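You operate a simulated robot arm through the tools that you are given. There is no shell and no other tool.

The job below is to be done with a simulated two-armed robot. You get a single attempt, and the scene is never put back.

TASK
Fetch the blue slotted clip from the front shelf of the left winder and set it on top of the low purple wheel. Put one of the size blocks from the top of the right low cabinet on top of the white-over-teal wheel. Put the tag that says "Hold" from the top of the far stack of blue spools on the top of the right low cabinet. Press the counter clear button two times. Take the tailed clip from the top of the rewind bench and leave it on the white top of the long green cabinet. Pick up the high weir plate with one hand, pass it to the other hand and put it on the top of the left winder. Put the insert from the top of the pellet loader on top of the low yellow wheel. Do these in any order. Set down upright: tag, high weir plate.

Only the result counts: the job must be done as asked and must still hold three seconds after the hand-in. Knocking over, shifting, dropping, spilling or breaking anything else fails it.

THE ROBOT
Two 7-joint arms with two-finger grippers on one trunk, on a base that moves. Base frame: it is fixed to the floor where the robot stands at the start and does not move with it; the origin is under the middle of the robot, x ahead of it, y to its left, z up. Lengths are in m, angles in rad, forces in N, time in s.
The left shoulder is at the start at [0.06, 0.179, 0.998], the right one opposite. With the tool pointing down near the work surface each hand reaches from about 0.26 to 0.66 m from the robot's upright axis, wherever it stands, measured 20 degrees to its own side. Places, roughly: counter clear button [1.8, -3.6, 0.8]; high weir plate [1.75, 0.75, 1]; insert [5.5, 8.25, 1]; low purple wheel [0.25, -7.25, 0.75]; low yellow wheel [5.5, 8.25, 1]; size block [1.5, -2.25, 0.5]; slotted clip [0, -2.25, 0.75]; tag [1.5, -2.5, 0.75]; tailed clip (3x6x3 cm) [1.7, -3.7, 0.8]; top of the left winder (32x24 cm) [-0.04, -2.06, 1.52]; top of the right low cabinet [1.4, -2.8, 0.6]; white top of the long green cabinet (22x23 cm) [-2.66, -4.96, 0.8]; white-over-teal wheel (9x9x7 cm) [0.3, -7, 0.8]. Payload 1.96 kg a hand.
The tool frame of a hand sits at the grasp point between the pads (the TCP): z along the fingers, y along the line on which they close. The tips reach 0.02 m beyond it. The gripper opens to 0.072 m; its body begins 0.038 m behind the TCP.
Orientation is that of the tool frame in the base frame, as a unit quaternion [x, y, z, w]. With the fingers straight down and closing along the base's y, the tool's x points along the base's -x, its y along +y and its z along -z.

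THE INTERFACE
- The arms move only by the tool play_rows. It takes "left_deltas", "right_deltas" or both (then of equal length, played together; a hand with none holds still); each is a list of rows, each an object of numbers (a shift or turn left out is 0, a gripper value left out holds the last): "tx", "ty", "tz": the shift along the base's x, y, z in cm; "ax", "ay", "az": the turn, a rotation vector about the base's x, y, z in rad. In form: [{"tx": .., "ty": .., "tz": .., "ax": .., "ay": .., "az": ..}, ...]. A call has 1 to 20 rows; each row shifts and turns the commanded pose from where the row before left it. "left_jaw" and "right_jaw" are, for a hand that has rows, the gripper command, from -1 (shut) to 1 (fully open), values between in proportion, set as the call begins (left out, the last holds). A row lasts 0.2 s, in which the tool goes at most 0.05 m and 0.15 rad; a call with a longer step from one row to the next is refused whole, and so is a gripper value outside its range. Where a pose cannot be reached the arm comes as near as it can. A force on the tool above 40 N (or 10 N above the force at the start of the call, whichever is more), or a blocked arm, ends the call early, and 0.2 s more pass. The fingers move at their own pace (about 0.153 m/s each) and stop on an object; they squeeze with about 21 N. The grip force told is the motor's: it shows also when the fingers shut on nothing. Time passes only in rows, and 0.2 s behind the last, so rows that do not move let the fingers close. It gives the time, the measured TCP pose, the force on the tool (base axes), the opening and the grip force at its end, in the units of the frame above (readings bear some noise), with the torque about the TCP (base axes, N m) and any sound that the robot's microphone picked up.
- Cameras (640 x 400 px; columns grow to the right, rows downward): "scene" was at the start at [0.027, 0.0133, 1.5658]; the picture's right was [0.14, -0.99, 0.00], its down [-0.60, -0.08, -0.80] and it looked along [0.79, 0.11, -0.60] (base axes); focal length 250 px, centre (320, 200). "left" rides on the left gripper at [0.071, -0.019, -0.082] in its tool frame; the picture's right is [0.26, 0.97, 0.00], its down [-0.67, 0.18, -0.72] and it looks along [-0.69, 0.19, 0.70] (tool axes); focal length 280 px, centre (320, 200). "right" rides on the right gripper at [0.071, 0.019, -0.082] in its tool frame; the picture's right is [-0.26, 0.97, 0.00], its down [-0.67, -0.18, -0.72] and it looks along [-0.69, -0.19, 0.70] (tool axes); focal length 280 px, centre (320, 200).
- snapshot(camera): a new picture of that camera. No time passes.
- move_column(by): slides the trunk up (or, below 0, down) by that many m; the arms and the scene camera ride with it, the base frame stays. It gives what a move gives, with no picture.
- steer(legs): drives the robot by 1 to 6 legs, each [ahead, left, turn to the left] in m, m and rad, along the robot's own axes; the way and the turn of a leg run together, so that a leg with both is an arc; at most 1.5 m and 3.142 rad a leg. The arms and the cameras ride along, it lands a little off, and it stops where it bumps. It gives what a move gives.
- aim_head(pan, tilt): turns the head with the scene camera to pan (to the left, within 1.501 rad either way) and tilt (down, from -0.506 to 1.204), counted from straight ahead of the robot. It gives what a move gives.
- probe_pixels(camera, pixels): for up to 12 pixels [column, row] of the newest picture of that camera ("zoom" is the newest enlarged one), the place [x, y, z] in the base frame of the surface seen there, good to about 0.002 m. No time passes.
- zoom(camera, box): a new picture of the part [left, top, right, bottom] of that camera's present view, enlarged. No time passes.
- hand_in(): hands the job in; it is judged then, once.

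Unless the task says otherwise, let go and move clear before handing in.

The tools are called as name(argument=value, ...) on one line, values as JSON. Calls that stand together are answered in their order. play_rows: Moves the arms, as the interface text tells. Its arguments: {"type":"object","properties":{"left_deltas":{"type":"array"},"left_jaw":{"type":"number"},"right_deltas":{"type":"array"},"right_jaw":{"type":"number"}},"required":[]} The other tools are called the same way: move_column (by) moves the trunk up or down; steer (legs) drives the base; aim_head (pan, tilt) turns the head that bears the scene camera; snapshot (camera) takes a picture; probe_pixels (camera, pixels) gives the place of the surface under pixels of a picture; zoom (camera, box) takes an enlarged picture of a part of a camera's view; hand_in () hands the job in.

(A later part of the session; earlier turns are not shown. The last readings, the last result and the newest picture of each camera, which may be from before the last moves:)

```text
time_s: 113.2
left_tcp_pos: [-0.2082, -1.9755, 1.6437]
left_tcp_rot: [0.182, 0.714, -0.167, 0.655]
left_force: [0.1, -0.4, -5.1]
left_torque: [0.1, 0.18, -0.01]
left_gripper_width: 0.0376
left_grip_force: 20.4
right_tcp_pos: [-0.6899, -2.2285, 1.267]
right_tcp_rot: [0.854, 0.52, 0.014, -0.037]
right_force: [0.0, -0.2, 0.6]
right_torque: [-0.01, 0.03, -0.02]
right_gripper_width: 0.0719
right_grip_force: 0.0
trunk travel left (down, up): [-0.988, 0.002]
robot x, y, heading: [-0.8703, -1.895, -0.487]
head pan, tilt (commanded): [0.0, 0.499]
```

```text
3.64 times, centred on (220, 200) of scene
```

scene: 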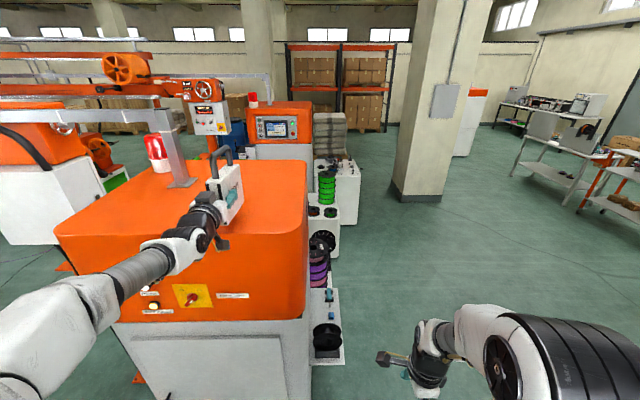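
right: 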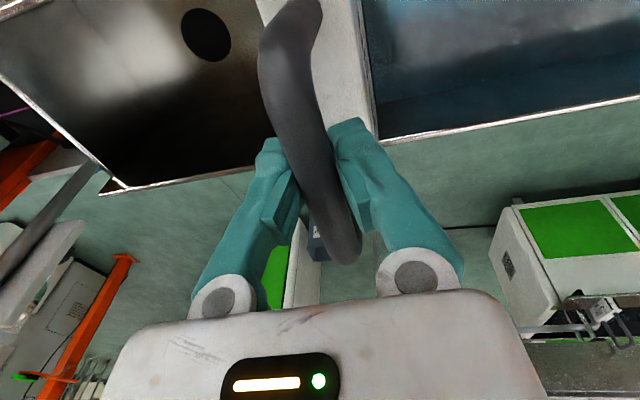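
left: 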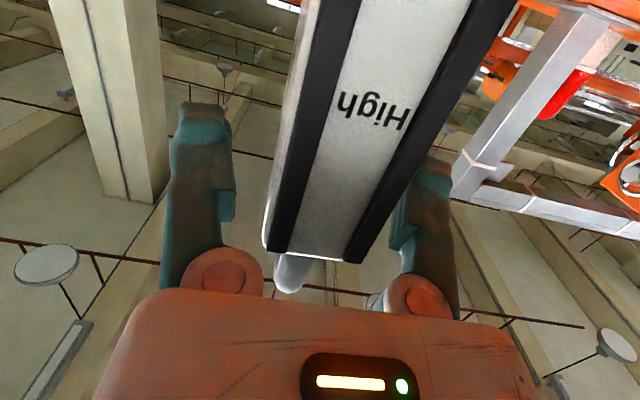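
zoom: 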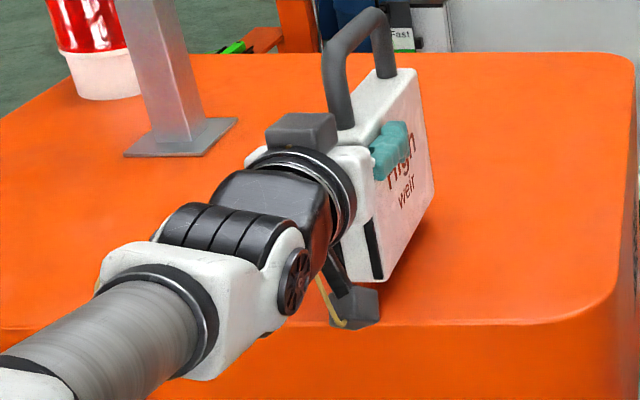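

Holding at 5 N. Driving 0.145 m forward to carry the plate to the patch centre.

steer(legs=[[0.145, 0.0, 0.0]])

zoom(camera="scene", box=[160, 130, 270, 270])

```text
time_s: 114.6
left_tcp_pos: [-0.0835, -2.0411, 1.6438]
left_tcp_rot: [0.182, 0.714, -0.166, 0.656]
left_force: [0.1, -0.1, -5.5]
left_torque: [0.11, 0.22, 0.01]
left_gripper_width: 0.0376
left_grip_force: 20.8
right_tcp_pos: [-0.5662, -2.295, 1.2676]
right_tcp_rot: [0.854, 0.519, 0.014, -0.036]
right_force: [-0.4, -0.2, 0.4]
right_torque: [-0.01, 0.01, 0.0]
right_gripper_width: 0.0719
right_grip_force: 0.1
trunk travel left (down, up): [-0.988, 0.002]
robot x, y, heading: [-0.7444, -1.9628, -0.489]
head pan, tilt (commanded): [0.0, 0.499]
```

```text
2.86 times, centred on (215, 200) of scene
```

zoom: 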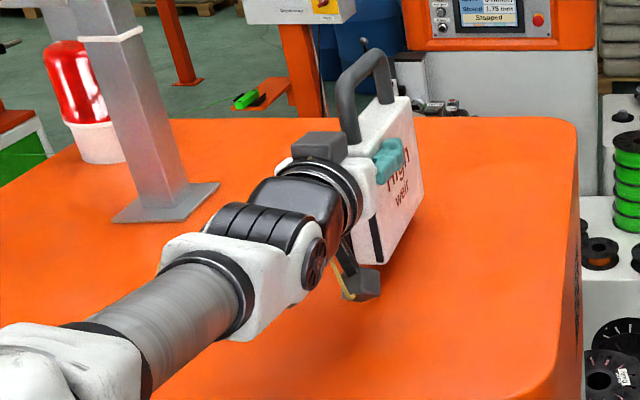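

TCP puts the plate centre at about (−0.05, −2.06). Lowering gently.

play_rows(left_deltas=[{"tz": -0.8}, {"tz": -0.7}, {"tz": -0.4}, {"tz": -0.2}])

zoom(camera="scene", box=[200, 140, 260, 230])

probe_pixels(camera="zoom", pixels=[[320, 180], [395, 130], [405, 250], [340, 320], [380, 160], [350, 200]])

```text
time_s: 115.6
left_tcp_pos: [-0.0805, -2.0431, 1.6227]
left_tcp_rot: [0.181, 0.715, -0.166, 0.655]
left_force: [0.3, -0.7, -3.8]
left_torque: [0.12, 0.22, 0.02]
left_gripper_width: 0.0375
left_grip_force: 21.2
right_tcp_pos: [-0.5644, -2.2985, 1.2668]
right_tcp_rot: [0.854, 0.519, 0.013, -0.036]
right_force: [-0.7, -0.3, 0.1]
right_torque: [-0.06, -0.01, 0.04]
right_gripper_width: 0.072
right_grip_force: 0.0
trunk travel left (down, up): [-0.988, 0.002]
robot x, y, heading: [-0.7429, -1.9605, -0.492]
head pan, tilt (commanded): [0.0, 0.499]
```

```text
4.44 times, centred on (230, 185) of scene
```

zoom: 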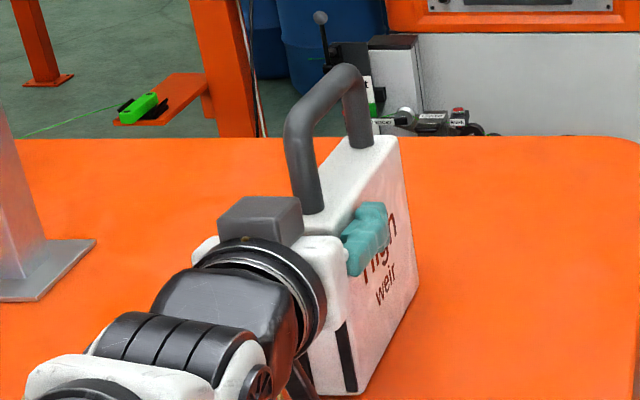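

```text
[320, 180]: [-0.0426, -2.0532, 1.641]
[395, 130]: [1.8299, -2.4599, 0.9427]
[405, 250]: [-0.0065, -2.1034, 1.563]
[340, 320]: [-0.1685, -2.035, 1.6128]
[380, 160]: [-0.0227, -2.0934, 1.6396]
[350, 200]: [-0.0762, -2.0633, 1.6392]
```

Almost seated (top 1.640 vs 1.638 resting). Lowering another 2 mm and opening.

play_rows(left_deltas=[{"tz": -0.2}, {}])

play_rows(left_deltas=[{}, {}, {}], left_jaw=1)

zoom(camera="scene", box=[200, 140, 260, 230])

```text
time_s: 116.2
left_tcp_pos: [-0.0819, -2.0419, 1.6227]
left_tcp_rot: [0.182, 0.714, -0.166, 0.655]
left_force: [1.6, -0.7, 6.8]
left_torque: [0.18, 0.33, 0.0]
left_gripper_width: 0.0374
left_grip_force: 21.2
right_tcp_pos: [-0.5638, -2.2973, 1.2669]
right_tcp_rot: [0.854, 0.518, 0.013, -0.037]
right_force: [-0.2, 0.9, -0.2]
right_torque: [-0.02, -0.02, 0.02]
right_gripper_width: 0.072
right_grip_force: 0.0
trunk travel left (down, up): [-0.988, 0.002]
robot x, y, heading: [-0.7446, -1.9604, -0.492]
head pan, tilt (commanded): [0.0, 0.499]
```

```text
time_s: 117.0
left_tcp_pos: [-0.079, -2.0439, 1.6213]
left_tcp_rot: [0.182, 0.715, -0.166, 0.654]
left_force: [-0.5, 0.1, -0.7]
left_torque: [0.0, -0.01, -0.04]
left_gripper_width: 0.0717
left_grip_force: 0.1
right_tcp_pos: [-0.5643, -2.2958, 1.2664]
right_tcp_rot: [0.854, 0.518, 0.013, -0.037]
right_force: [-0.6, -0.4, 0.8]
right_torque: [0.0, -0.01, 0.02]
right_gripper_width: 0.0718
right_grip_force: 0.0
trunk travel left (down, up): [-0.988, 0.002]
robot x, y, heading: [-0.7484, -1.9578, -0.49]
head pan, tilt (commanded): [0.0, 0.499]
```

```text
4.44 times, centred on (230, 185) of scene
```

zoom: 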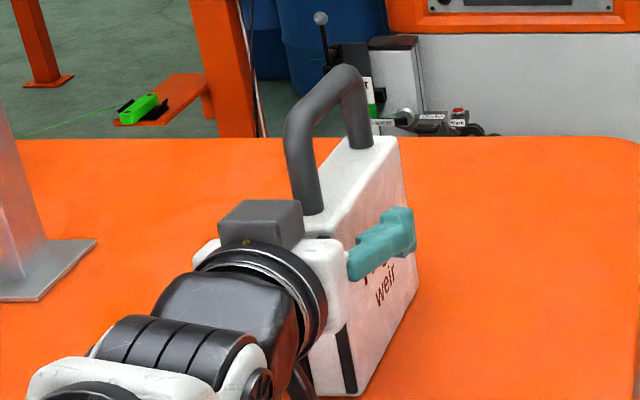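

Released; plate stands. Retreating the hand straight back 8 cm, then backing the robot away.

play_rows(left_deltas=[{"tx": -1.76, "ty": 0.95}, {"tx": -1.76, "ty": 0.95}, {"tx": -1.76, "ty": 0.95}, {"tx": -1.76, "ty": 0.95}])

steer(legs=[[-0.45, 0.0, 0.0]])

snapshot(camera="scene")

zoom(camera="scene", box=[160, 110, 360, 230])

```text
time_s: 118.0
left_tcp_pos: [-0.1527, -2.0035, 1.6203]
left_tcp_rot: [0.181, 0.715, -0.165, 0.655]
left_force: [-1.3, 0.3, 0.5]
left_torque: [0.0, -0.04, -0.01]
left_gripper_width: 0.072
left_grip_force: 0.0
right_tcp_pos: [-0.5651, -2.2967, 1.2671]
right_tcp_rot: [0.854, 0.519, 0.014, -0.037]
right_force: [-0.5, -0.2, 0.0]
right_torque: [-0.01, -0.02, 0.01]
right_gripper_width: 0.0719
right_grip_force: 0.1
trunk travel left (down, up): [-0.988, 0.002]
robot x, y, heading: [-0.7409, -1.9585, -0.489]
head pan, tilt (commanded): [0.0, 0.499]
```

```text
time_s: 120.7
left_tcp_pos: [-0.554, -1.7882, 1.6195]
left_tcp_rot: [0.181, 0.716, -0.165, 0.654]
left_force: [1.2, 0.0, -0.1]
left_torque: [0.01, -0.01, 0.01]
left_gripper_width: 0.0721
left_grip_force: 0.0
right_tcp_pos: [-0.9675, -2.0801, 1.2677]
right_tcp_rot: [0.853, 0.52, 0.013, -0.037]
right_force: [0.8, -0.4, 0.4]
right_torque: [0.0, 0.03, -0.03]
right_gripper_width: 0.0719
right_grip_force: 0.0
trunk travel left (down, up): [-0.988, 0.002]
robot x, y, heading: [-1.1459, -1.7454, -0.492]
head pan, tilt (commanded): [0.0, 0.499]
```

```text
taken
```

scene: 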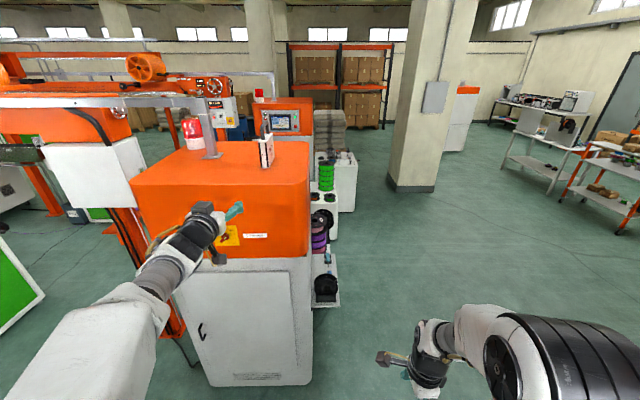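

```text
3.20 times, centred on (260, 170) of scene
```

zoom: 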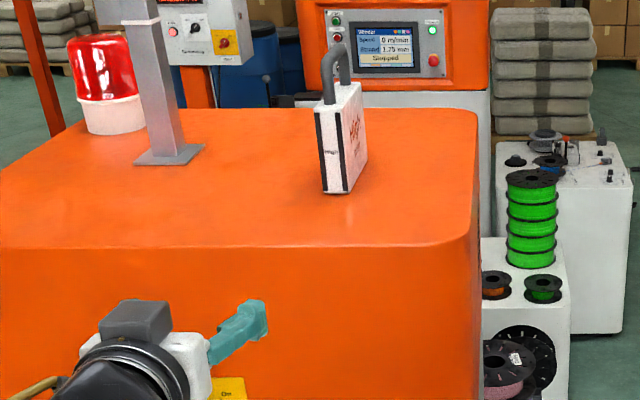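

The plate stands upright on the left winder's top (zoom 340,135). I see low white cabinets with spools beyond it. I'll fold the left arm to tool-down, lower the trunk some, and look around the far side.

play_rows(left_deltas=[{"tx": -1.17, "ty": 0.84, "tz": -3.0, "ax": 0.0674, "ay": 0.1317}, {"tx": -1.17, "ty": 0.84, "tz": -3.0, "ax": 0.0674, "ay": 0.1317}, {"tx": -1.17, "ty": 0.84, "tz": -3.0, "ax": 0.0674, "ay": 0.1317}, {"tx": -1.17, "ty": 0.84, "tz": -3.0, "ax": 0.0674, "ay": 0.1317}, {"tx": -1.17, "ty": 0.84, "tz": -3.0, "ax": 0.0674, "ay": 0.1317}, {"tx": -1.17, "ty": 0.84, "tz": -3.0, "ax": 0.0674, "ay": 0.1317}, {"tx": -1.17, "ty": 0.84, "tz": -3.0, "ax": 0.0674, "ay": 0.1317}, {"tx": -1.17, "ty": 0.84, "tz": -3.0, "ax": 0.0674, "ay": 0.1317}, {"tx": -1.17, "ty": 0.84, "tz": -3.0, "ax": 0.0674, "ay": 0.1317}, {"tx": -1.17, "ty": 0.84, "tz": -3.0, "ax": 0.0674, "ay": 0.1317}], left_jaw=1)

move_column(by=-0.2)

snapshot(camera="scene")

```text
time_s: 122.9
left_tcp_pos: [-0.6757, -1.7079, 1.3458]
left_tcp_rot: [0.238, 0.971, -0.017, 0.037]
left_force: [0.6, 0.3, 0.3]
left_torque: [-0.02, 0.01, -0.02]
left_gripper_width: 0.072
left_grip_force: 0.0
left hand out of reach, approached as far as the arm can: row 8, 10
right_tcp_pos: [-0.9667, -2.0788, 1.2676]
right_tcp_rot: [0.853, 0.52, 0.013, -0.036]
right_force: [0.3, 0.2, 0.5]
right_torque: [-0.06, 0.04, 0.02]
right_gripper_width: 0.072
right_grip_force: 0.0
trunk travel left (down, up): [-0.988, 0.002]
robot x, y, heading: [-1.1454, -1.7446, -0.49]
head pan, tilt (commanded): [0.0, 0.499]
```

```text
time_s: 125.1
left_tcp_pos: [-0.6782, -1.7103, 1.146]
left_tcp_rot: [0.238, 0.97, -0.016, 0.038]
left_force: [0.0, -0.1, 0.0]
left_torque: [0.02, -0.03, -0.04]
left_gripper_width: 0.0722
left_grip_force: 0.2
right_tcp_pos: [-0.9691, -2.0805, 1.0669]
right_tcp_rot: [0.854, 0.52, 0.014, -0.037]
right_force: [0.0, 0.0, -1.0]
right_torque: [-0.02, -0.03, 0.01]
right_gripper_width: 0.0721
right_grip_force: 0.1
trunk travel left (down, up): [-0.788, 0.202]
robot x, y, heading: [-1.1458, -1.7421, -0.484]
head pan, tilt (commanded): [0.0, 0.499]
```

```text
taken
```

scene: 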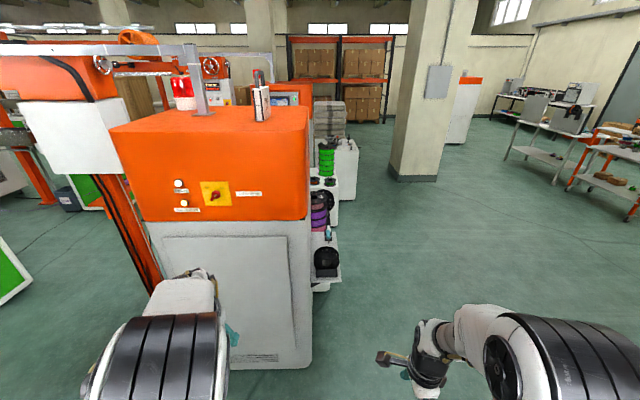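

The rough clip position (0,−2.25) is on the winder's −u side (pixels 320-340, 200-280). I'll drive along the corridor to see that side.

steer(legs=[[-0.05, -1.3, 0.0]])

aim_head(pan=0.3, tilt=0.4)

snapshot(camera="scene")

```text
time_s: 131.7
left_tcp_pos: [-1.3419, -2.8493, 1.146]
left_tcp_rot: [0.238, 0.97, -0.016, 0.038]
left_force: [-0.1, -0.2, 0.0]
left_torque: [0.01, -0.05, 0.04]
left_gripper_width: 0.0722
left_grip_force: 0.1
right_tcp_pos: [-1.6328, -3.2191, 1.067]
right_tcp_rot: [0.853, 0.52, 0.014, -0.037]
right_force: [0.9, 0.0, -0.8]
right_torque: [0.05, -0.01, 0.02]
right_gripper_width: 0.0721
right_grip_force: 0.0
trunk travel left (down, up): [-0.788, 0.202]
robot x, y, heading: [-1.8126, -2.8856, -0.487]
head pan, tilt (commanded): [0.0, 0.499]
```

```text
time_s: 132.5
left_tcp_pos: [-1.3434, -2.8497, 1.1477]
left_tcp_rot: [0.238, 0.97, -0.016, 0.038]
left_force: [0.9, 0.1, -0.8]
left_torque: [-0.04, 0.02, -0.01]
left_gripper_width: 0.0719
left_grip_force: 0.0
right_tcp_pos: [-1.633, -3.2211, 1.0676]
right_tcp_rot: [0.853, 0.52, 0.014, -0.038]
right_force: [-0.3, 0.4, 0.2]
right_torque: [0.02, -0.01, -0.01]
right_gripper_width: 0.072
right_grip_force: 0.1
trunk travel left (down, up): [-0.788, 0.202]
robot x, y, heading: [-1.8095, -2.8855, -0.49]
head pan, tilt (commanded): [0.3, 0.4]
```

```text
taken
```

scene: 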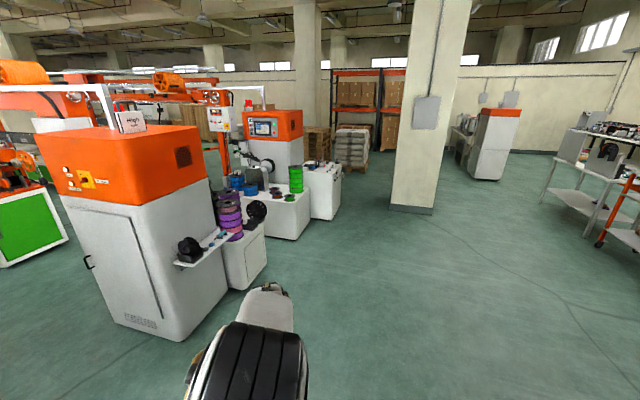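

Now I see the front shelf at (205,248), the left low cabinet with purple spools (235,220), the right low cabinet with blue/green spools (275,200) and the rewind bench (320,180). Zooming.

zoom(camera="scene", box=[165, 180, 285, 280])

zoom(camera="scene", box=[220, 140, 360, 240])

probe_pixels(camera="scene", pixels=[[205, 248], [190, 250], [230, 238], [240, 250], [290, 205], [250, 185], [296, 178], [320, 165], [230, 290], [270, 230], [340, 170], [300, 160]])

```text
4.00 times, centred on (225, 230) of scene
```

zoom: 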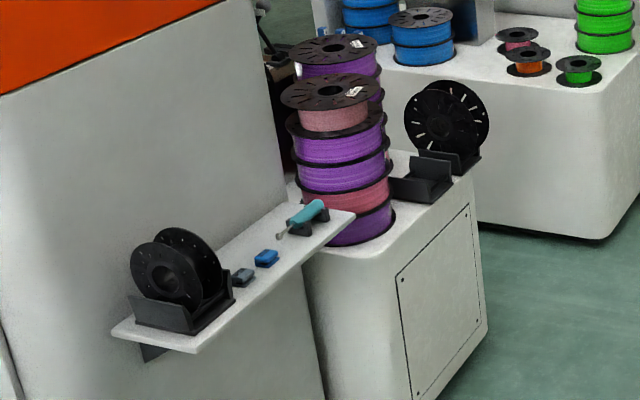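

```text
4.00 times, centred on (290, 190) of scene
```

zoom: 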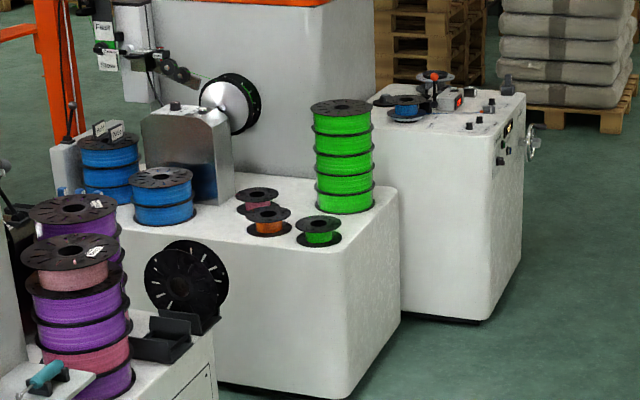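

```text
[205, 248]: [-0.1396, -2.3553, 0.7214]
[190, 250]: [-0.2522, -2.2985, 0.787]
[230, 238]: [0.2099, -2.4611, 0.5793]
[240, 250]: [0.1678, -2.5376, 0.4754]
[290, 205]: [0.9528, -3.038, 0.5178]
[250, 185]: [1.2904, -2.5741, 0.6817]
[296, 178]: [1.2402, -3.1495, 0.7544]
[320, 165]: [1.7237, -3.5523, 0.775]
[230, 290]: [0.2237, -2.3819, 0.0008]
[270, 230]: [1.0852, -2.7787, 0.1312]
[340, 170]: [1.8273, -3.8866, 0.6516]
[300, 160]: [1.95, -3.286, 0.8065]
```

The blue slotted clip is on the shelf at zoom (265,258); tags on the far blue stack; small blue blocks beside it. I'll probe the layout more precisely.

probe_pixels(camera="zoom", pixels=[[98, 130], [117, 132], [108, 142], [162, 178], [70, 190], [205, 375], [210, 345], [230, 225], [345, 390], [400, 300], [330, 230], [380, 225]])

zoom(camera="scene", box=[165, 180, 285, 280])

probe_pixels(camera="zoom", pixels=[[265, 258], [243, 277], [310, 215], [180, 300], [120, 335], [195, 350], [350, 215], [395, 265], [480, 330], [470, 190], [400, 390], [300, 250]])

```text
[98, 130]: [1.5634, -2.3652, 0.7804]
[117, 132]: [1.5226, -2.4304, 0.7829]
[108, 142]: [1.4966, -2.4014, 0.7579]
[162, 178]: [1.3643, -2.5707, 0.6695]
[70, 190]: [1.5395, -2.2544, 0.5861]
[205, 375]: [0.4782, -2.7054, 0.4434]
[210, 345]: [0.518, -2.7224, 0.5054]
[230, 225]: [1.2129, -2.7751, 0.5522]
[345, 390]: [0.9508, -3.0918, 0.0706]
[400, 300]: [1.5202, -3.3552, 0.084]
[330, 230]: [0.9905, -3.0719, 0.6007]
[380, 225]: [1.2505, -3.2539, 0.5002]
```

```text
4.00 times, centred on (225, 230) of scene
```

zoom: 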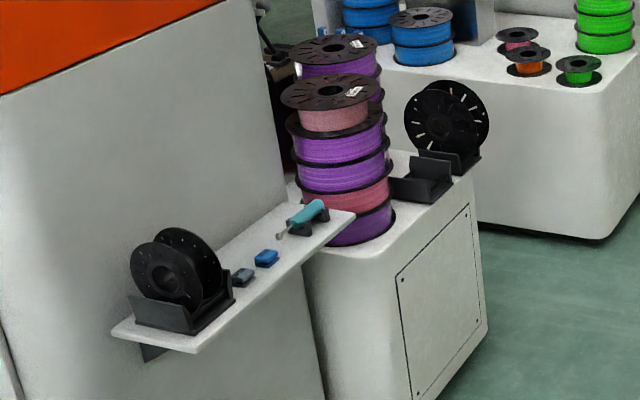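

```text
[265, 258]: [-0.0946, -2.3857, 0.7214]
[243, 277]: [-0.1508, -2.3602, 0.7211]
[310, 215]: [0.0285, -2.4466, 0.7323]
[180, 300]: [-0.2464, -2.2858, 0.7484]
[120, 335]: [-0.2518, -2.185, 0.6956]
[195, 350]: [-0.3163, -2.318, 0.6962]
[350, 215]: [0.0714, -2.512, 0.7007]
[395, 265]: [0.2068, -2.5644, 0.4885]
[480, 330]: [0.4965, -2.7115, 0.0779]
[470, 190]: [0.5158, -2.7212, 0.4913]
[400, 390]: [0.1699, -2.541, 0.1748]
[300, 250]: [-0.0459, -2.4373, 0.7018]
```

Layout so far: the left low cabinet ends at v≈1.68 and the right low cabinet's front is at v≈2.23 — a gap of ~0.55 m; the tag and size blocks are deep at its far end. I need to know my base's width; I'll turn the left hand camera to look at my own base.

play_rows(left_deltas=[{"az": -0.143, "tx": -0.5, "ty": 1}, {"az": -0.143, "tx": -0.5, "ty": 1}, {"az": -0.143, "tx": -0.5, "ty": 1}, {"az": -0.143, "tx": -0.5, "ty": 1}, {"az": -0.143, "tx": -0.5, "ty": 1}, {"az": -0.143, "tx": -0.5, "ty": 1}, {"az": -0.143}, {"az": -0.143}, {"az": -0.143}, {"az": -0.143}, {"az": -0.143}], right_deltas=[{"az": 0.143}, {"az": 0.143}, {"az": 0.143}, {"az": 0.143}, {"az": 0.143}, {"az": 0.143}, {"az": 0.143}, {"az": 0.143}, {"az": 0.143}, {"az": 0.143}, {"az": 0.143}])

snapshot(camera="left")

```text
time_s: 134.9
left_tcp_pos: [-1.3711, -2.7879, 1.1466]
left_tcp_rot: [0.856, 0.516, -0.039, 0.016]
left_force: [0.2, -0.1, 0.4]
left_torque: [-0.01, 0.02, 0.0]
left_gripper_width: 0.0721
left_grip_force: 0.1
right_tcp_pos: [-1.6325, -3.221, 1.0674]
right_tcp_rot: [0.233, 0.972, -0.017, -0.036]
right_force: [-0.9, -0.6, 0.3]
right_torque: [0.01, 0.03, 0.0]
right_gripper_width: 0.0718
right_grip_force: 0.1
trunk travel left (down, up): [-0.788, 0.202]
robot x, y, heading: [-1.8112, -2.8845, -0.487]
head pan, tilt (commanded): [0.3, 0.4]
```

```text
taken
```

left: 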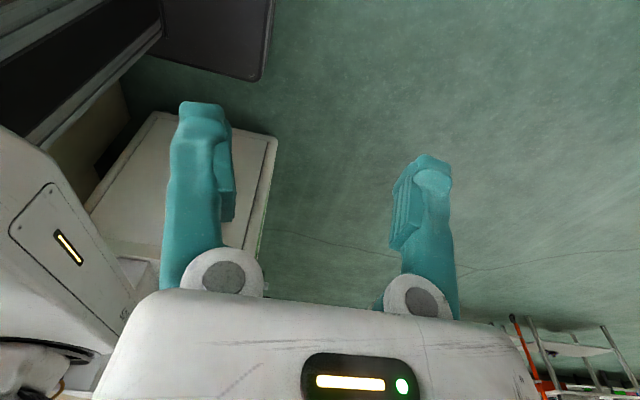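

The base is visible (white box corner at (275,140)). Probing its outline.

probe_pixels(camera="left", pixels=[[274, 140], [262, 220], [155, 115], [255, 75], [170, 50], [110, 200], [240, 130], [265, 30]])

```text
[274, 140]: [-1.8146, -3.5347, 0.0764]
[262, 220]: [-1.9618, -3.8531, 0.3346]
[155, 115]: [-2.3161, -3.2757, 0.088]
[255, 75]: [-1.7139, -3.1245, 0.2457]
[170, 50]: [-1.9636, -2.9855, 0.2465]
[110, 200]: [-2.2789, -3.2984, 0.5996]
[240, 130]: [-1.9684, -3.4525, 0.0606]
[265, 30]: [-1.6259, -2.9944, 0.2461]
```

The dark base top (z 0.246) reaches ~0.21 m ahead and ~0.18 m to the side, so a 0.55 m gap is passable. I'll restore the left hand and drive to the mouth of that gap, facing along it.

play_rows(left_deltas=[{"az": 0.143}, {"az": 0.143}, {"az": 0.143}, {"az": 0.143}, {"az": 0.143}, {"az": 0.143, "tx": 0.5, "ty": -1}, {"az": 0.143, "tx": 0.5, "ty": -1}, {"az": 0.143, "tx": 0.5, "ty": -1}, {"az": 0.143, "tx": 0.5, "ty": -1}, {"az": 0.143, "tx": 0.5, "ty": -1}, {"az": 0.143, "tx": 0.5, "ty": -1}])

steer(legs=[[1.2, 0.0, 0.0], [1.05, 0.4, 0.0], [0.0, 0.0, 1.58]])

aim_head(pan=0.0, tilt=0.6)

snapshot(camera="scene")

```text
time_s: 137.3
left_tcp_pos: [-1.343, -2.8497, 1.1471]
left_tcp_rot: [0.237, 0.971, -0.016, 0.039]
left_force: [0.7, -0.3, 0.3]
left_torque: [0.01, 0.0, -0.01]
left_gripper_width: 0.0719
left_grip_force: 0.1
right_tcp_pos: [-1.6327, -3.2202, 1.0667]
right_tcp_rot: [0.235, 0.971, -0.016, -0.036]
right_force: [-0.5, -0.4, 0.7]
right_torque: [-0.03, 0.0, -0.02]
right_gripper_width: 0.0721
right_grip_force: 0.0
trunk travel left (down, up): [-0.788, 0.202]
robot x, y, heading: [-1.8123, -2.8859, -0.494]
head pan, tilt (commanded): [0.3, 0.4]
```

```text
time_s: 152.6
left_tcp_pos: [0.3559, -3.108, 1.146]
left_tcp_rot: [-0.511, 0.859, 0.015, 0.039]
left_force: [0.7, -0.2, 0.6]
left_torque: [0.01, 0.02, 0.0]
left_gripper_width: 0.0718
left_grip_force: 0.1
right_tcp_pos: [0.7213, -3.4052, 1.0666]
right_tcp_rot: [-0.512, 0.858, -0.038, -0.015]
right_force: [-0.1, 0.1, 0.8]
right_torque: [-0.02, 0.01, 0.0]
right_gripper_width: 0.0721
right_grip_force: 0.1
trunk travel left (down, up): [-0.788, 0.202]
robot x, y, heading: [0.382, -3.5786, 1.063]
head pan, tilt (commanded): [0.3, 0.4]
```

```text
time_s: 153.4
left_tcp_pos: [0.3556, -3.1081, 1.1467]
left_tcp_rot: [-0.51, 0.859, 0.015, 0.039]
left_force: [0.6, 1.4, -0.8]
left_torque: [0.01, 0.01, 0.0]
left_gripper_width: 0.0718
left_grip_force: 0.1
right_tcp_pos: [0.7221, -3.4045, 1.068]
right_tcp_rot: [-0.512, 0.858, -0.037, -0.014]
right_force: [0.2, -0.1, -0.2]
right_torque: [-0.01, 0.02, 0.02]
right_gripper_width: 0.0721
right_grip_force: 0.0
trunk travel left (down, up): [-0.788, 0.202]
robot x, y, heading: [0.3852, -3.5795, 1.065]
head pan, tilt (commanded): [0.0, 0.6]
```

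```text
taken
```

scene: 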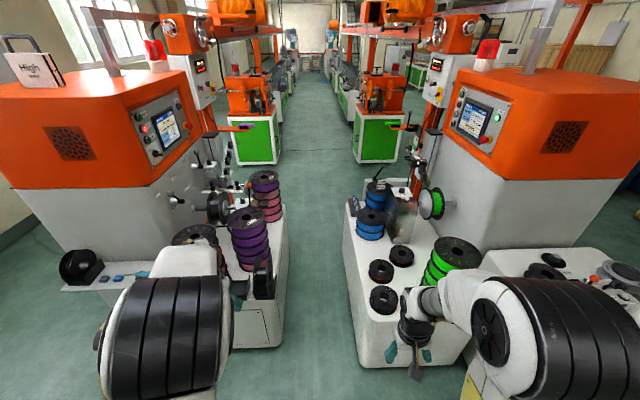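

Excellent view: the gap between the low cabinets lies straight ahead (px 290–345), the right low cabinet with blue stacks at (375,210). Zooming in on the details.

zoom(camera="scene", box=[335, 155, 465, 265])

probe_pixels(camera="zoom", pixels=[[193, 110], [222, 95], [90, 170], [110, 195], [130, 290], [300, 330], [200, 240], [60, 300], [40, 180], [250, 200]])

probe_pixels(camera="scene", pixels=[[284, 300], [288, 260], [286, 215], [345, 240], [350, 290], [362, 365], [280, 345], [365, 190], [280, 190], [300, 170]])

```text
3.64 times, centred on (400, 210) of scene
```

zoom: 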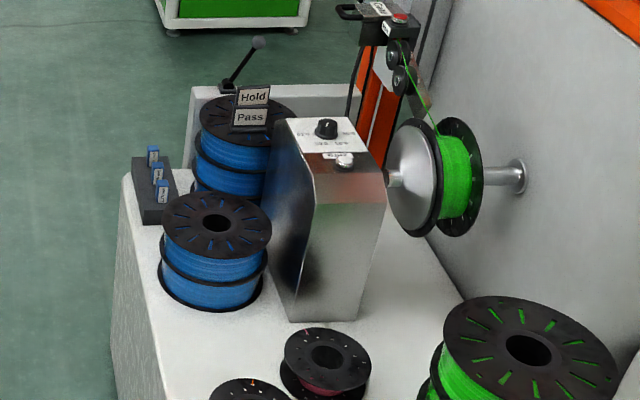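

```text
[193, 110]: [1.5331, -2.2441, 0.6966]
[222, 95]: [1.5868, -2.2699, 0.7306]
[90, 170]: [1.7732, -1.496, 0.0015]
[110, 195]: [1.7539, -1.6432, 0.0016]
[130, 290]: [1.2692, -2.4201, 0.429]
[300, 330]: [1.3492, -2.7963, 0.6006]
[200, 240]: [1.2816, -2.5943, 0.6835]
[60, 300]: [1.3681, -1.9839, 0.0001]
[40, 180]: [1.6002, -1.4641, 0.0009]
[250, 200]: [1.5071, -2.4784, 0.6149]
```

```text
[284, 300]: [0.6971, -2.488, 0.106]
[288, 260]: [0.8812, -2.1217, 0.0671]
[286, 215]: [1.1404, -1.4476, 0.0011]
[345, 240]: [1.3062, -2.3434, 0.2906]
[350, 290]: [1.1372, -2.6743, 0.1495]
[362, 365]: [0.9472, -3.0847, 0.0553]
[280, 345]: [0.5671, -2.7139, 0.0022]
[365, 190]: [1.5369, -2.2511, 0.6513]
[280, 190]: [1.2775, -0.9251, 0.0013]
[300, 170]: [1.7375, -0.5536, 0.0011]
```

"Hold" and "Pass" tags stand on the far blue stack; three blue size blocks stand in a black rack. Probing the exact positions.

zoom(camera="scene", box=[340, 170, 400, 240])

probe_pixels(camera="zoom", pixels=[[152, 140], [160, 172], [170, 205], [150, 120], [155, 255], [310, 55], [305, 90], [280, 60], [340, 60], [260, 120], [340, 90], [200, 330]])

```text
5.71 times, centred on (370, 205) of scene
```

zoom: 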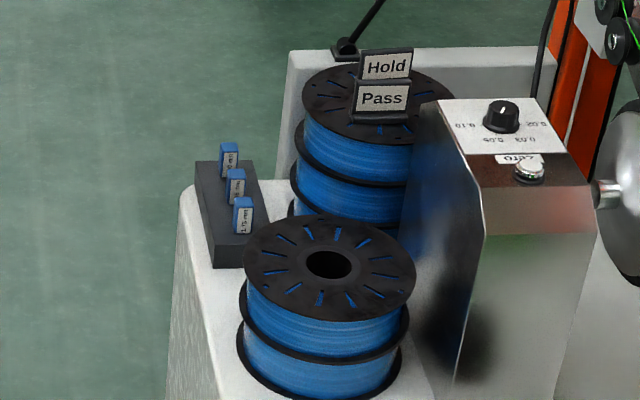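

```text
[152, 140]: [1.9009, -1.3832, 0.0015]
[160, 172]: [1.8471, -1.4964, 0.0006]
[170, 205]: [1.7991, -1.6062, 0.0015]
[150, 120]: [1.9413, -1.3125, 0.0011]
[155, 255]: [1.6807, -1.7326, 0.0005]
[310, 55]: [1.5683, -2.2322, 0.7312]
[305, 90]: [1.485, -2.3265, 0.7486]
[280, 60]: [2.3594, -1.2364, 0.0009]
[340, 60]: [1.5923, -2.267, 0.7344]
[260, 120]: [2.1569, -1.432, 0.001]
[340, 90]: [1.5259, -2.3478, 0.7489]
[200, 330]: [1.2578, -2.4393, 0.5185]
```

probe_pixels(camera="zoom", pixels=[[230, 150], [229, 165], [237, 175], [237, 192], [244, 202], [244, 220], [230, 240], [372, 68], [405, 68], [365, 100], [400, 100], [330, 90]])

probe_pixels(camera="zoom", pixels=[[385, 52], [385, 80], [385, 85], [385, 118], [420, 90], [330, 265], [300, 380], [200, 200], [215, 260], [265, 200], [420, 50], [520, 60]])

```text
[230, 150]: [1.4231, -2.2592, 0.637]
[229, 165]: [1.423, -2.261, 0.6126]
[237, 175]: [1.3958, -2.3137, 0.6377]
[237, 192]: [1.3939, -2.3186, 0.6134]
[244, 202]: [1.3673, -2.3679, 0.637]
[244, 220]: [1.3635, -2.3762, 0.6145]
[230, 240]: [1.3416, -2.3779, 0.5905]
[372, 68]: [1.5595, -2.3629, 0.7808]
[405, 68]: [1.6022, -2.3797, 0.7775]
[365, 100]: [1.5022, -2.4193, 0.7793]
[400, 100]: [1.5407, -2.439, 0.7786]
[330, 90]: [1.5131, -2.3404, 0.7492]
```

```text
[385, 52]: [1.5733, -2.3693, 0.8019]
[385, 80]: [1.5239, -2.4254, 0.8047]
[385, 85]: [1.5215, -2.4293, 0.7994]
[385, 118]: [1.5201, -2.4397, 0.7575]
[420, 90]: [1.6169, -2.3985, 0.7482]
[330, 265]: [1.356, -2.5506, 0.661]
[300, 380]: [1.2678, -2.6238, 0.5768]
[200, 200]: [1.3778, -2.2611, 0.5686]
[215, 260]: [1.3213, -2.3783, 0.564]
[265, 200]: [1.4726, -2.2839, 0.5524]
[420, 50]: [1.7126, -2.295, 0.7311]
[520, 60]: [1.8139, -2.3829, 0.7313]
```

Size blocks: tops z 0.637 at (1.367,−2.370), (1.396,−2.315), (1.423,−2.260); "Hold" tag at (1.58,−2.37), top 0.803. The gap is 0.48 m. I'll check neighbours' heights in the gap and measure my base width more exactly.

zoom(camera="scene", box=[190, 160, 300, 310])

probe_pixels(camera="zoom", pixels=[[330, 40], [300, 140], [380, 50], [340, 290], [300, 320], [430, 300], [420, 150], [150, 110], [330, 330], [375, 290]])

snapshot(camera="right")

snapshot(camera="left")

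```text
2.67 times, centred on (245, 235) of scene
```

zoom: 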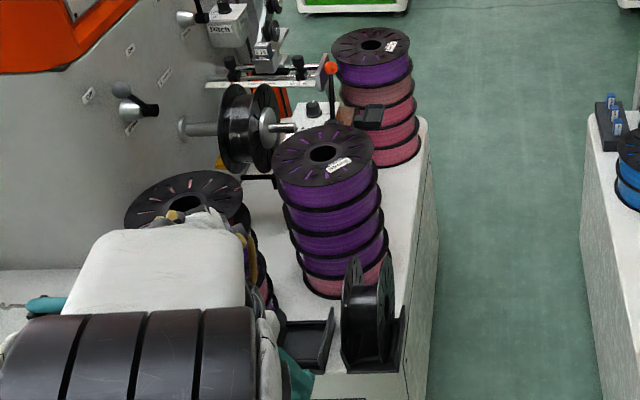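

```text
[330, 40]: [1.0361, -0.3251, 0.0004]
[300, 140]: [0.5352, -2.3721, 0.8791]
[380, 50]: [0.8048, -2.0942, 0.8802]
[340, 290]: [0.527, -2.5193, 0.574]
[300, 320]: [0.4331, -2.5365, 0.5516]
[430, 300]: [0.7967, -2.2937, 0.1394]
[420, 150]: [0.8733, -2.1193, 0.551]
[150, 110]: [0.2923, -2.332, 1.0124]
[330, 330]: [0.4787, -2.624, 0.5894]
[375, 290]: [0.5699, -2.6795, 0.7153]
```

```text
taken
```

right: 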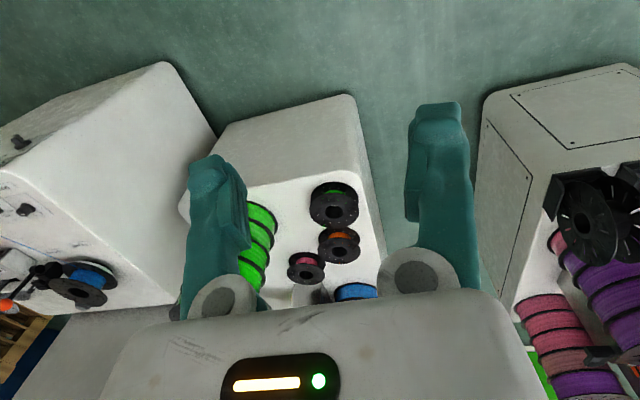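

```text
taken
```

left: 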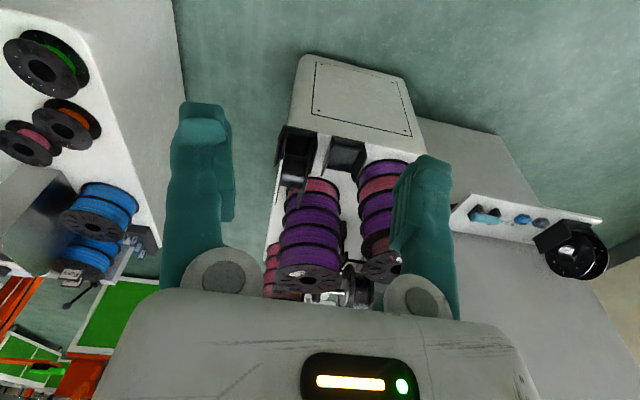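

The purple stacks reach z 0.88 near the gap's left side. I'll turn the right hand's camera to look at my base and measure its width exactly.

play_rows(right_deltas=[{"az": 0.143, "tx": 1.86, "ty": -0.57}, {"az": 0.143, "tx": 1.86, "ty": -0.57}, {"az": 0.143, "tx": 1.86, "ty": -0.57}, {"az": 0.143, "tx": 1.86, "ty": -0.57}, {"az": 0.143, "tx": 1.86, "ty": -0.57}, {"az": 0.143, "tx": 1.86, "ty": -0.57}, {"az": 0.143, "tx": 1.86, "ty": -0.57}, {"az": 0.143, "tx": 1.86, "ty": -0.57}, {"az": 0.143, "tx": 1.86, "ty": -0.57}, {"az": 0.143, "tx": 1.86, "ty": -0.57}, {"az": 0.143, "tx": 1.86, "ty": -0.57}])

snapshot(camera="right")

```text
time_s: 155.8
left_tcp_pos: [0.3563, -3.1076, 1.1467]
left_tcp_rot: [-0.51, 0.859, 0.016, 0.038]
left_force: [0.5, 0.0, 0.0]
left_torque: [0.01, 0.04, 0.0]
left_gripper_width: 0.0723
left_grip_force: 0.1
right_tcp_pos: [0.9275, -3.4672, 1.0666]
right_tcp_rot: [0.969, -0.243, 0.035, -0.016]
right_force: [0.8, 0.6, -0.1]
right_torque: [0.0, 0.0, 0.0]
right_gripper_width: 0.0721
right_grip_force: 0.0
trunk travel left (down, up): [-0.788, 0.202]
robot x, y, heading: [0.3812, -3.5747, 1.064]
head pan, tilt (commanded): [0.0, 0.6]
```

```text
taken
```

right: 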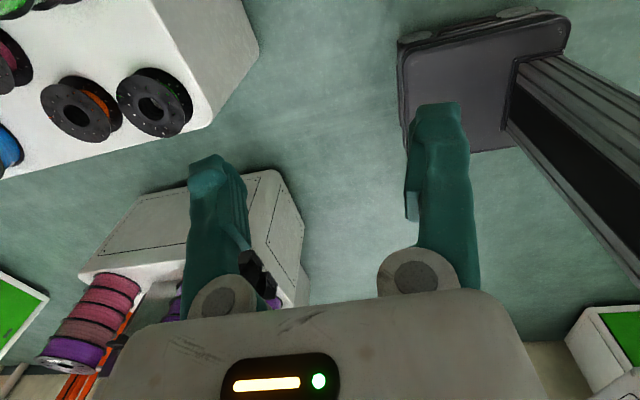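

probe_pixels(camera="right", pixels=[[404, 55], [404, 40], [480, 28], [560, 22], [404, 100], [407, 140], [510, 148], [560, 50], [480, 90], [470, 152], [525, 10], [402, 130]])

```text
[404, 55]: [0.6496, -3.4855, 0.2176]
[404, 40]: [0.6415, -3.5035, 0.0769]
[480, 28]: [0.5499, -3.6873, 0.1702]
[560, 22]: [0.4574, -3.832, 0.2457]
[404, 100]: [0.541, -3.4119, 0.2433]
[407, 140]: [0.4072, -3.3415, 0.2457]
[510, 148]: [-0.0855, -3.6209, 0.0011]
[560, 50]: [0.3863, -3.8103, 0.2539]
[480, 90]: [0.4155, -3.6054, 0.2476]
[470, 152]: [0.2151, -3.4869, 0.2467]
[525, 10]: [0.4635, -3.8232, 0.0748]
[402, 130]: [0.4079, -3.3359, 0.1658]
```

The base is 0.405 m wide (half-width 0.2025), so ~3.7 cm margin each side in the 0.48 m gap: feasible with careful alignment (target v=1.990, heading 1.098). First I restore the right hand and align outside the gap.

play_rows(right_deltas=[{"az": -0.143, "tx": -1.86, "ty": 0.57}, {"az": -0.143, "tx": -1.86, "ty": 0.57}, {"az": -0.143, "tx": -1.86, "ty": 0.57}, {"az": -0.143, "tx": -1.86, "ty": 0.57}, {"az": -0.143, "tx": -1.86, "ty": 0.57}, {"az": -0.143, "tx": -1.86, "ty": 0.57}, {"az": -0.143, "tx": -1.86, "ty": 0.57}, {"az": -0.143, "tx": -1.86, "ty": 0.57}, {"az": -0.143, "tx": -1.86, "ty": 0.57}, {"az": -0.143, "tx": -1.86, "ty": 0.57}, {"az": -0.143, "tx": -1.86, "ty": 0.57}])

steer(legs=[[0.0, 0.0, 0.034], [0.3, -0.023, 0.0]])

aim_head(pan=0.0, tilt=0.9)

snapshot(camera="scene")

```text
time_s: 158.2
left_tcp_pos: [0.3565, -3.1066, 1.1462]
left_tcp_rot: [-0.509, 0.859, 0.015, 0.038]
left_force: [0.3, 0.9, 0.1]
left_torque: [-0.01, 0.02, 0.0]
left_gripper_width: 0.0719
left_grip_force: 0.0
right_tcp_pos: [0.7206, -3.4061, 1.0672]
right_tcp_rot: [-0.511, 0.858, -0.037, -0.014]
right_force: [-0.3, 0.5, -0.5]
right_torque: [0.0, 0.0, -0.04]
right_gripper_width: 0.072
right_grip_force: 0.1
trunk travel left (down, up): [-0.788, 0.202]
robot x, y, heading: [0.3857, -3.5798, 1.065]
head pan, tilt (commanded): [0.0, 0.6]
```

```text
time_s: 160.6
left_tcp_pos: [0.5005, -2.8492, 1.1461]
left_tcp_rot: [-0.524, 0.85, 0.017, 0.038]
left_force: [-0.1, 0.7, 0.4]
left_torque: [-0.02, -0.01, -0.02]
left_gripper_width: 0.0719
left_grip_force: 0.0
right_tcp_pos: [0.8757, -3.1345, 1.0671]
right_tcp_rot: [-0.527, 0.849, -0.036, -0.013]
right_force: [-0.2, 0.0, 0.2]
right_torque: [0.04, 0.0, 0.0]
right_gripper_width: 0.072
right_grip_force: 0.0
trunk travel left (down, up): [-0.788, 0.202]
robot x, y, heading: [0.5397, -3.3174, 1.094]
head pan, tilt (commanded): [0.0, 0.6]
```

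```text
time_s: 161.4
left_tcp_pos: [0.4999, -2.8488, 1.1459]
left_tcp_rot: [-0.525, 0.85, 0.017, 0.038]
left_force: [-0.4, 0.7, -0.1]
left_torque: [-0.03, -0.03, -0.01]
left_gripper_width: 0.072
left_grip_force: 0.0
right_tcp_pos: [0.8757, -3.1347, 1.0665]
right_tcp_rot: [-0.526, 0.849, -0.038, -0.014]
right_force: [0.5, 0.2, 0.2]
right_torque: [0.01, -0.02, 0.02]
right_gripper_width: 0.0719
right_grip_force: 0.2
trunk travel left (down, up): [-0.788, 0.202]
robot x, y, heading: [0.5435, -3.3188, 1.098]
head pan, tilt (commanded): [0.0, 0.901]
```

```text
taken
```

scene: 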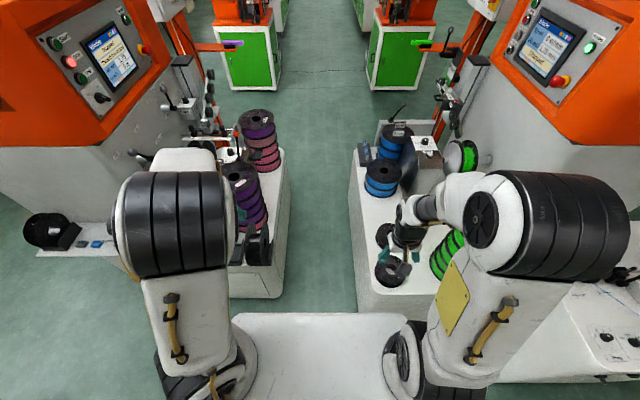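

Robot is aligned: v≈1.994, heading 1.097. Checking arm elbow extents against the winder spindles before entering.

probe_pixels(camera="scene", pixels=[[120, 220], [170, 180], [120, 270], [620, 230], [560, 180], [210, 155], [245, 155], [440, 200], [285, 290], [357, 310], [470, 155], [255, 125]])

zoom(camera="scene", box=[150, 70, 300, 200])

```text
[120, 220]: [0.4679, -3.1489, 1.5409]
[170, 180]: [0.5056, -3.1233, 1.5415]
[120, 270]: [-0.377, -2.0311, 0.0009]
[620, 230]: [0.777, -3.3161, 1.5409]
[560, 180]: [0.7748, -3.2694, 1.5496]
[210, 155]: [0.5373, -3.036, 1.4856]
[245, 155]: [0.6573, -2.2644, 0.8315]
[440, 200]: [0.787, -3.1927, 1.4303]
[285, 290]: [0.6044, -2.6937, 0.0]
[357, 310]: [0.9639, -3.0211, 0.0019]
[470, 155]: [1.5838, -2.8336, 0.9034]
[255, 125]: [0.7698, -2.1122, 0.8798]
```

```text
3.08 times, centred on (225, 135) of scene
```

zoom: 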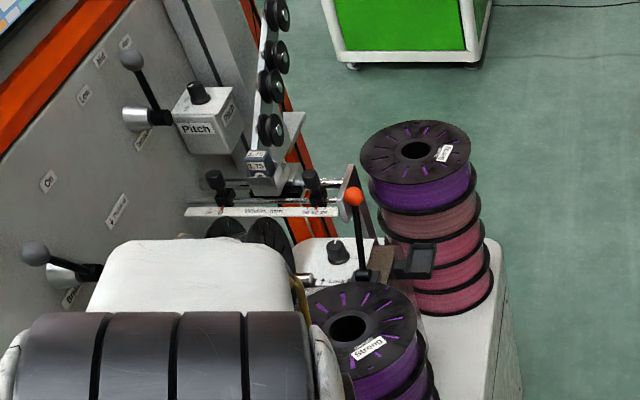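

Elbows are within ±0.21 m, so the arms fit. Driving 0.45 m into the gap and checking alignment.

steer(legs=[[0.4, 0.004, 0.0]])

```text
time_s: 163.9
left_tcp_pos: [0.6739, -2.4961, 1.1464]
left_tcp_rot: [-0.526, 0.849, 0.017, 0.039]
left_force: [-0.2, -0.6, 0.5]
left_torque: [0.01, -0.01, -0.01]
left_gripper_width: 0.0718
left_grip_force: 0.0
right_tcp_pos: [1.0508, -2.78, 1.0669]
right_tcp_rot: [-0.529, 0.848, -0.036, -0.013]
right_force: [-0.6, -0.1, 0.5]
right_torque: [0.02, 0.0, 0.0]
right_gripper_width: 0.0721
right_grip_force: 0.0
trunk travel left (down, up): [-0.788, 0.202]
robot x, y, heading: [0.718, -2.965, 1.101]
head pan, tilt (commanded): [0.0, 0.901]
```

Still centred (v=1.990, heading 1.101). Driving on 0.56 m to u≈−1.75.

steer(legs=[[0.56, 0.0, 0.0]])

aim_head(pan=-0.9, tilt=0.8)

snapshot(camera="scene")

```text
time_s: 167.1
left_tcp_pos: [0.9241, -1.9994, 1.1462]
left_tcp_rot: [-0.527, 0.849, 0.016, 0.039]
left_force: [0.9, 0.2, -0.6]
left_torque: [0.01, 0.01, -0.01]
left_gripper_width: 0.0721
left_grip_force: 0.1
right_tcp_pos: [1.3031, -2.2823, 1.0677]
right_tcp_rot: [-0.529, 0.847, -0.039, -0.014]
right_force: [-0.1, 0.1, 0.6]
right_torque: [0.01, 0.0, -0.01]
right_gripper_width: 0.0718
right_grip_force: 0.2
trunk travel left (down, up): [-0.788, 0.202]
robot x, y, heading: [0.9702, -2.47, 1.109]
head pan, tilt (commanded): [0.0, 0.901]
```

```text
time_s: 168.3
left_tcp_pos: [0.9253, -1.9988, 1.147]
left_tcp_rot: [-0.527, 0.849, 0.016, 0.038]
left_force: [0.0, -0.6, 0.5]
left_torque: [0.01, -0.01, -0.01]
left_gripper_width: 0.0719
left_grip_force: 0.1
right_tcp_pos: [1.3029, -2.2826, 1.0672]
right_tcp_rot: [-0.529, 0.847, -0.038, -0.013]
right_force: [-0.1, -0.2, -1.1]
right_torque: [0.01, 0.04, 0.03]
right_gripper_width: 0.0719
right_grip_force: 0.0
trunk travel left (down, up): [-0.788, 0.202]
robot x, y, heading: [0.9704, -2.4664, 1.105]
head pan, tilt (commanded): [-0.901, 0.799]
```

```text
taken
```

scene: 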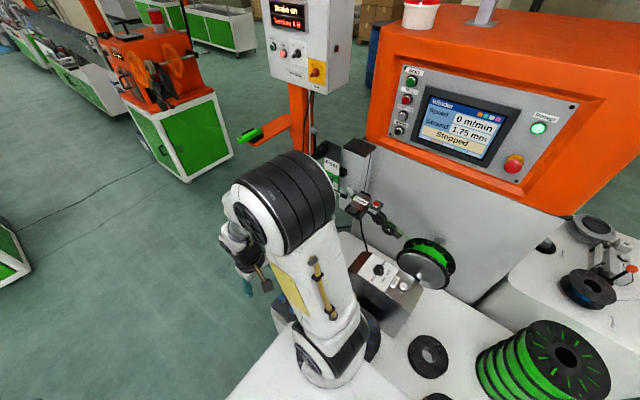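

In position (u≈−1.755, v≈1.988). The right arm hides the tags from the head; looking with the right hand camera.

snapshot(camera="right")

aim_head(pan=-0.6, tilt=0.9)

snapshot(camera="scene")

```text
taken
```

right: 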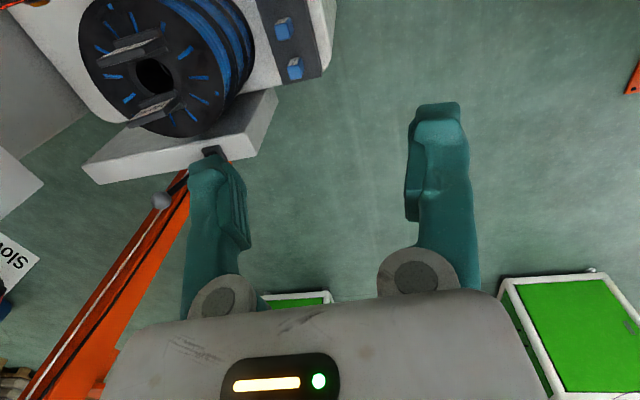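

```text
time_s: 169.1
left_tcp_pos: [0.9253, -1.9994, 1.1477]
left_tcp_rot: [-0.527, 0.849, 0.017, 0.039]
left_force: [-0.7, 0.3, 0.6]
left_torque: [-0.03, 0.03, -0.03]
left_gripper_width: 0.0721
left_grip_force: 0.1
right_tcp_pos: [1.3028, -2.2822, 1.0665]
right_tcp_rot: [-0.529, 0.848, -0.038, -0.014]
right_force: [0.5, -0.5, 0.4]
right_torque: [-0.01, 0.02, 0.03]
right_gripper_width: 0.072
right_grip_force: 0.0
trunk travel left (down, up): [-0.788, 0.202]
robot x, y, heading: [0.9729, -2.4633, 1.105]
head pan, tilt (commanded): [-0.6, 0.901]
```

```text
taken
```

scene: 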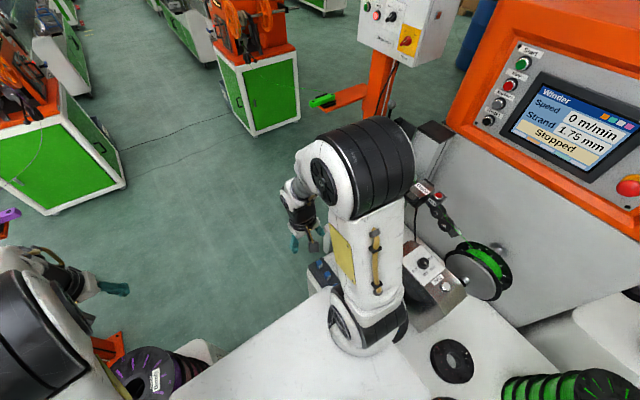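

The right camera sees both tags from above at (130,50) and (155,105). Zooming there.

zoom(camera="right", box=[70, 10, 240, 140])

probe_pixels(camera="zoom", pixels=[[310, 270], [280, 300], [360, 255], [320, 285], [220, 130], [300, 90], [250, 110], [290, 200], [340, 300], [265, 315]])

```text
3.08 times, centred on (155, 75) of right
```

zoom: 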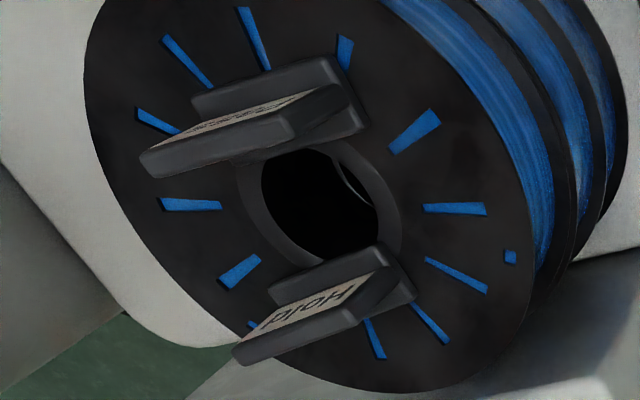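

```text
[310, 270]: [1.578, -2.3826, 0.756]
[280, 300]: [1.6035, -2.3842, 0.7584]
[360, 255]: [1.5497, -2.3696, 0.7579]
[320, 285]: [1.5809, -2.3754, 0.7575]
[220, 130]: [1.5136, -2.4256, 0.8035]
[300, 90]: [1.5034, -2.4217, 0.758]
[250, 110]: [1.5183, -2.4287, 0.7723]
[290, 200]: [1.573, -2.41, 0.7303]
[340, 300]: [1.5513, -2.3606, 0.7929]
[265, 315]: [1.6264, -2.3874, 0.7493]
```

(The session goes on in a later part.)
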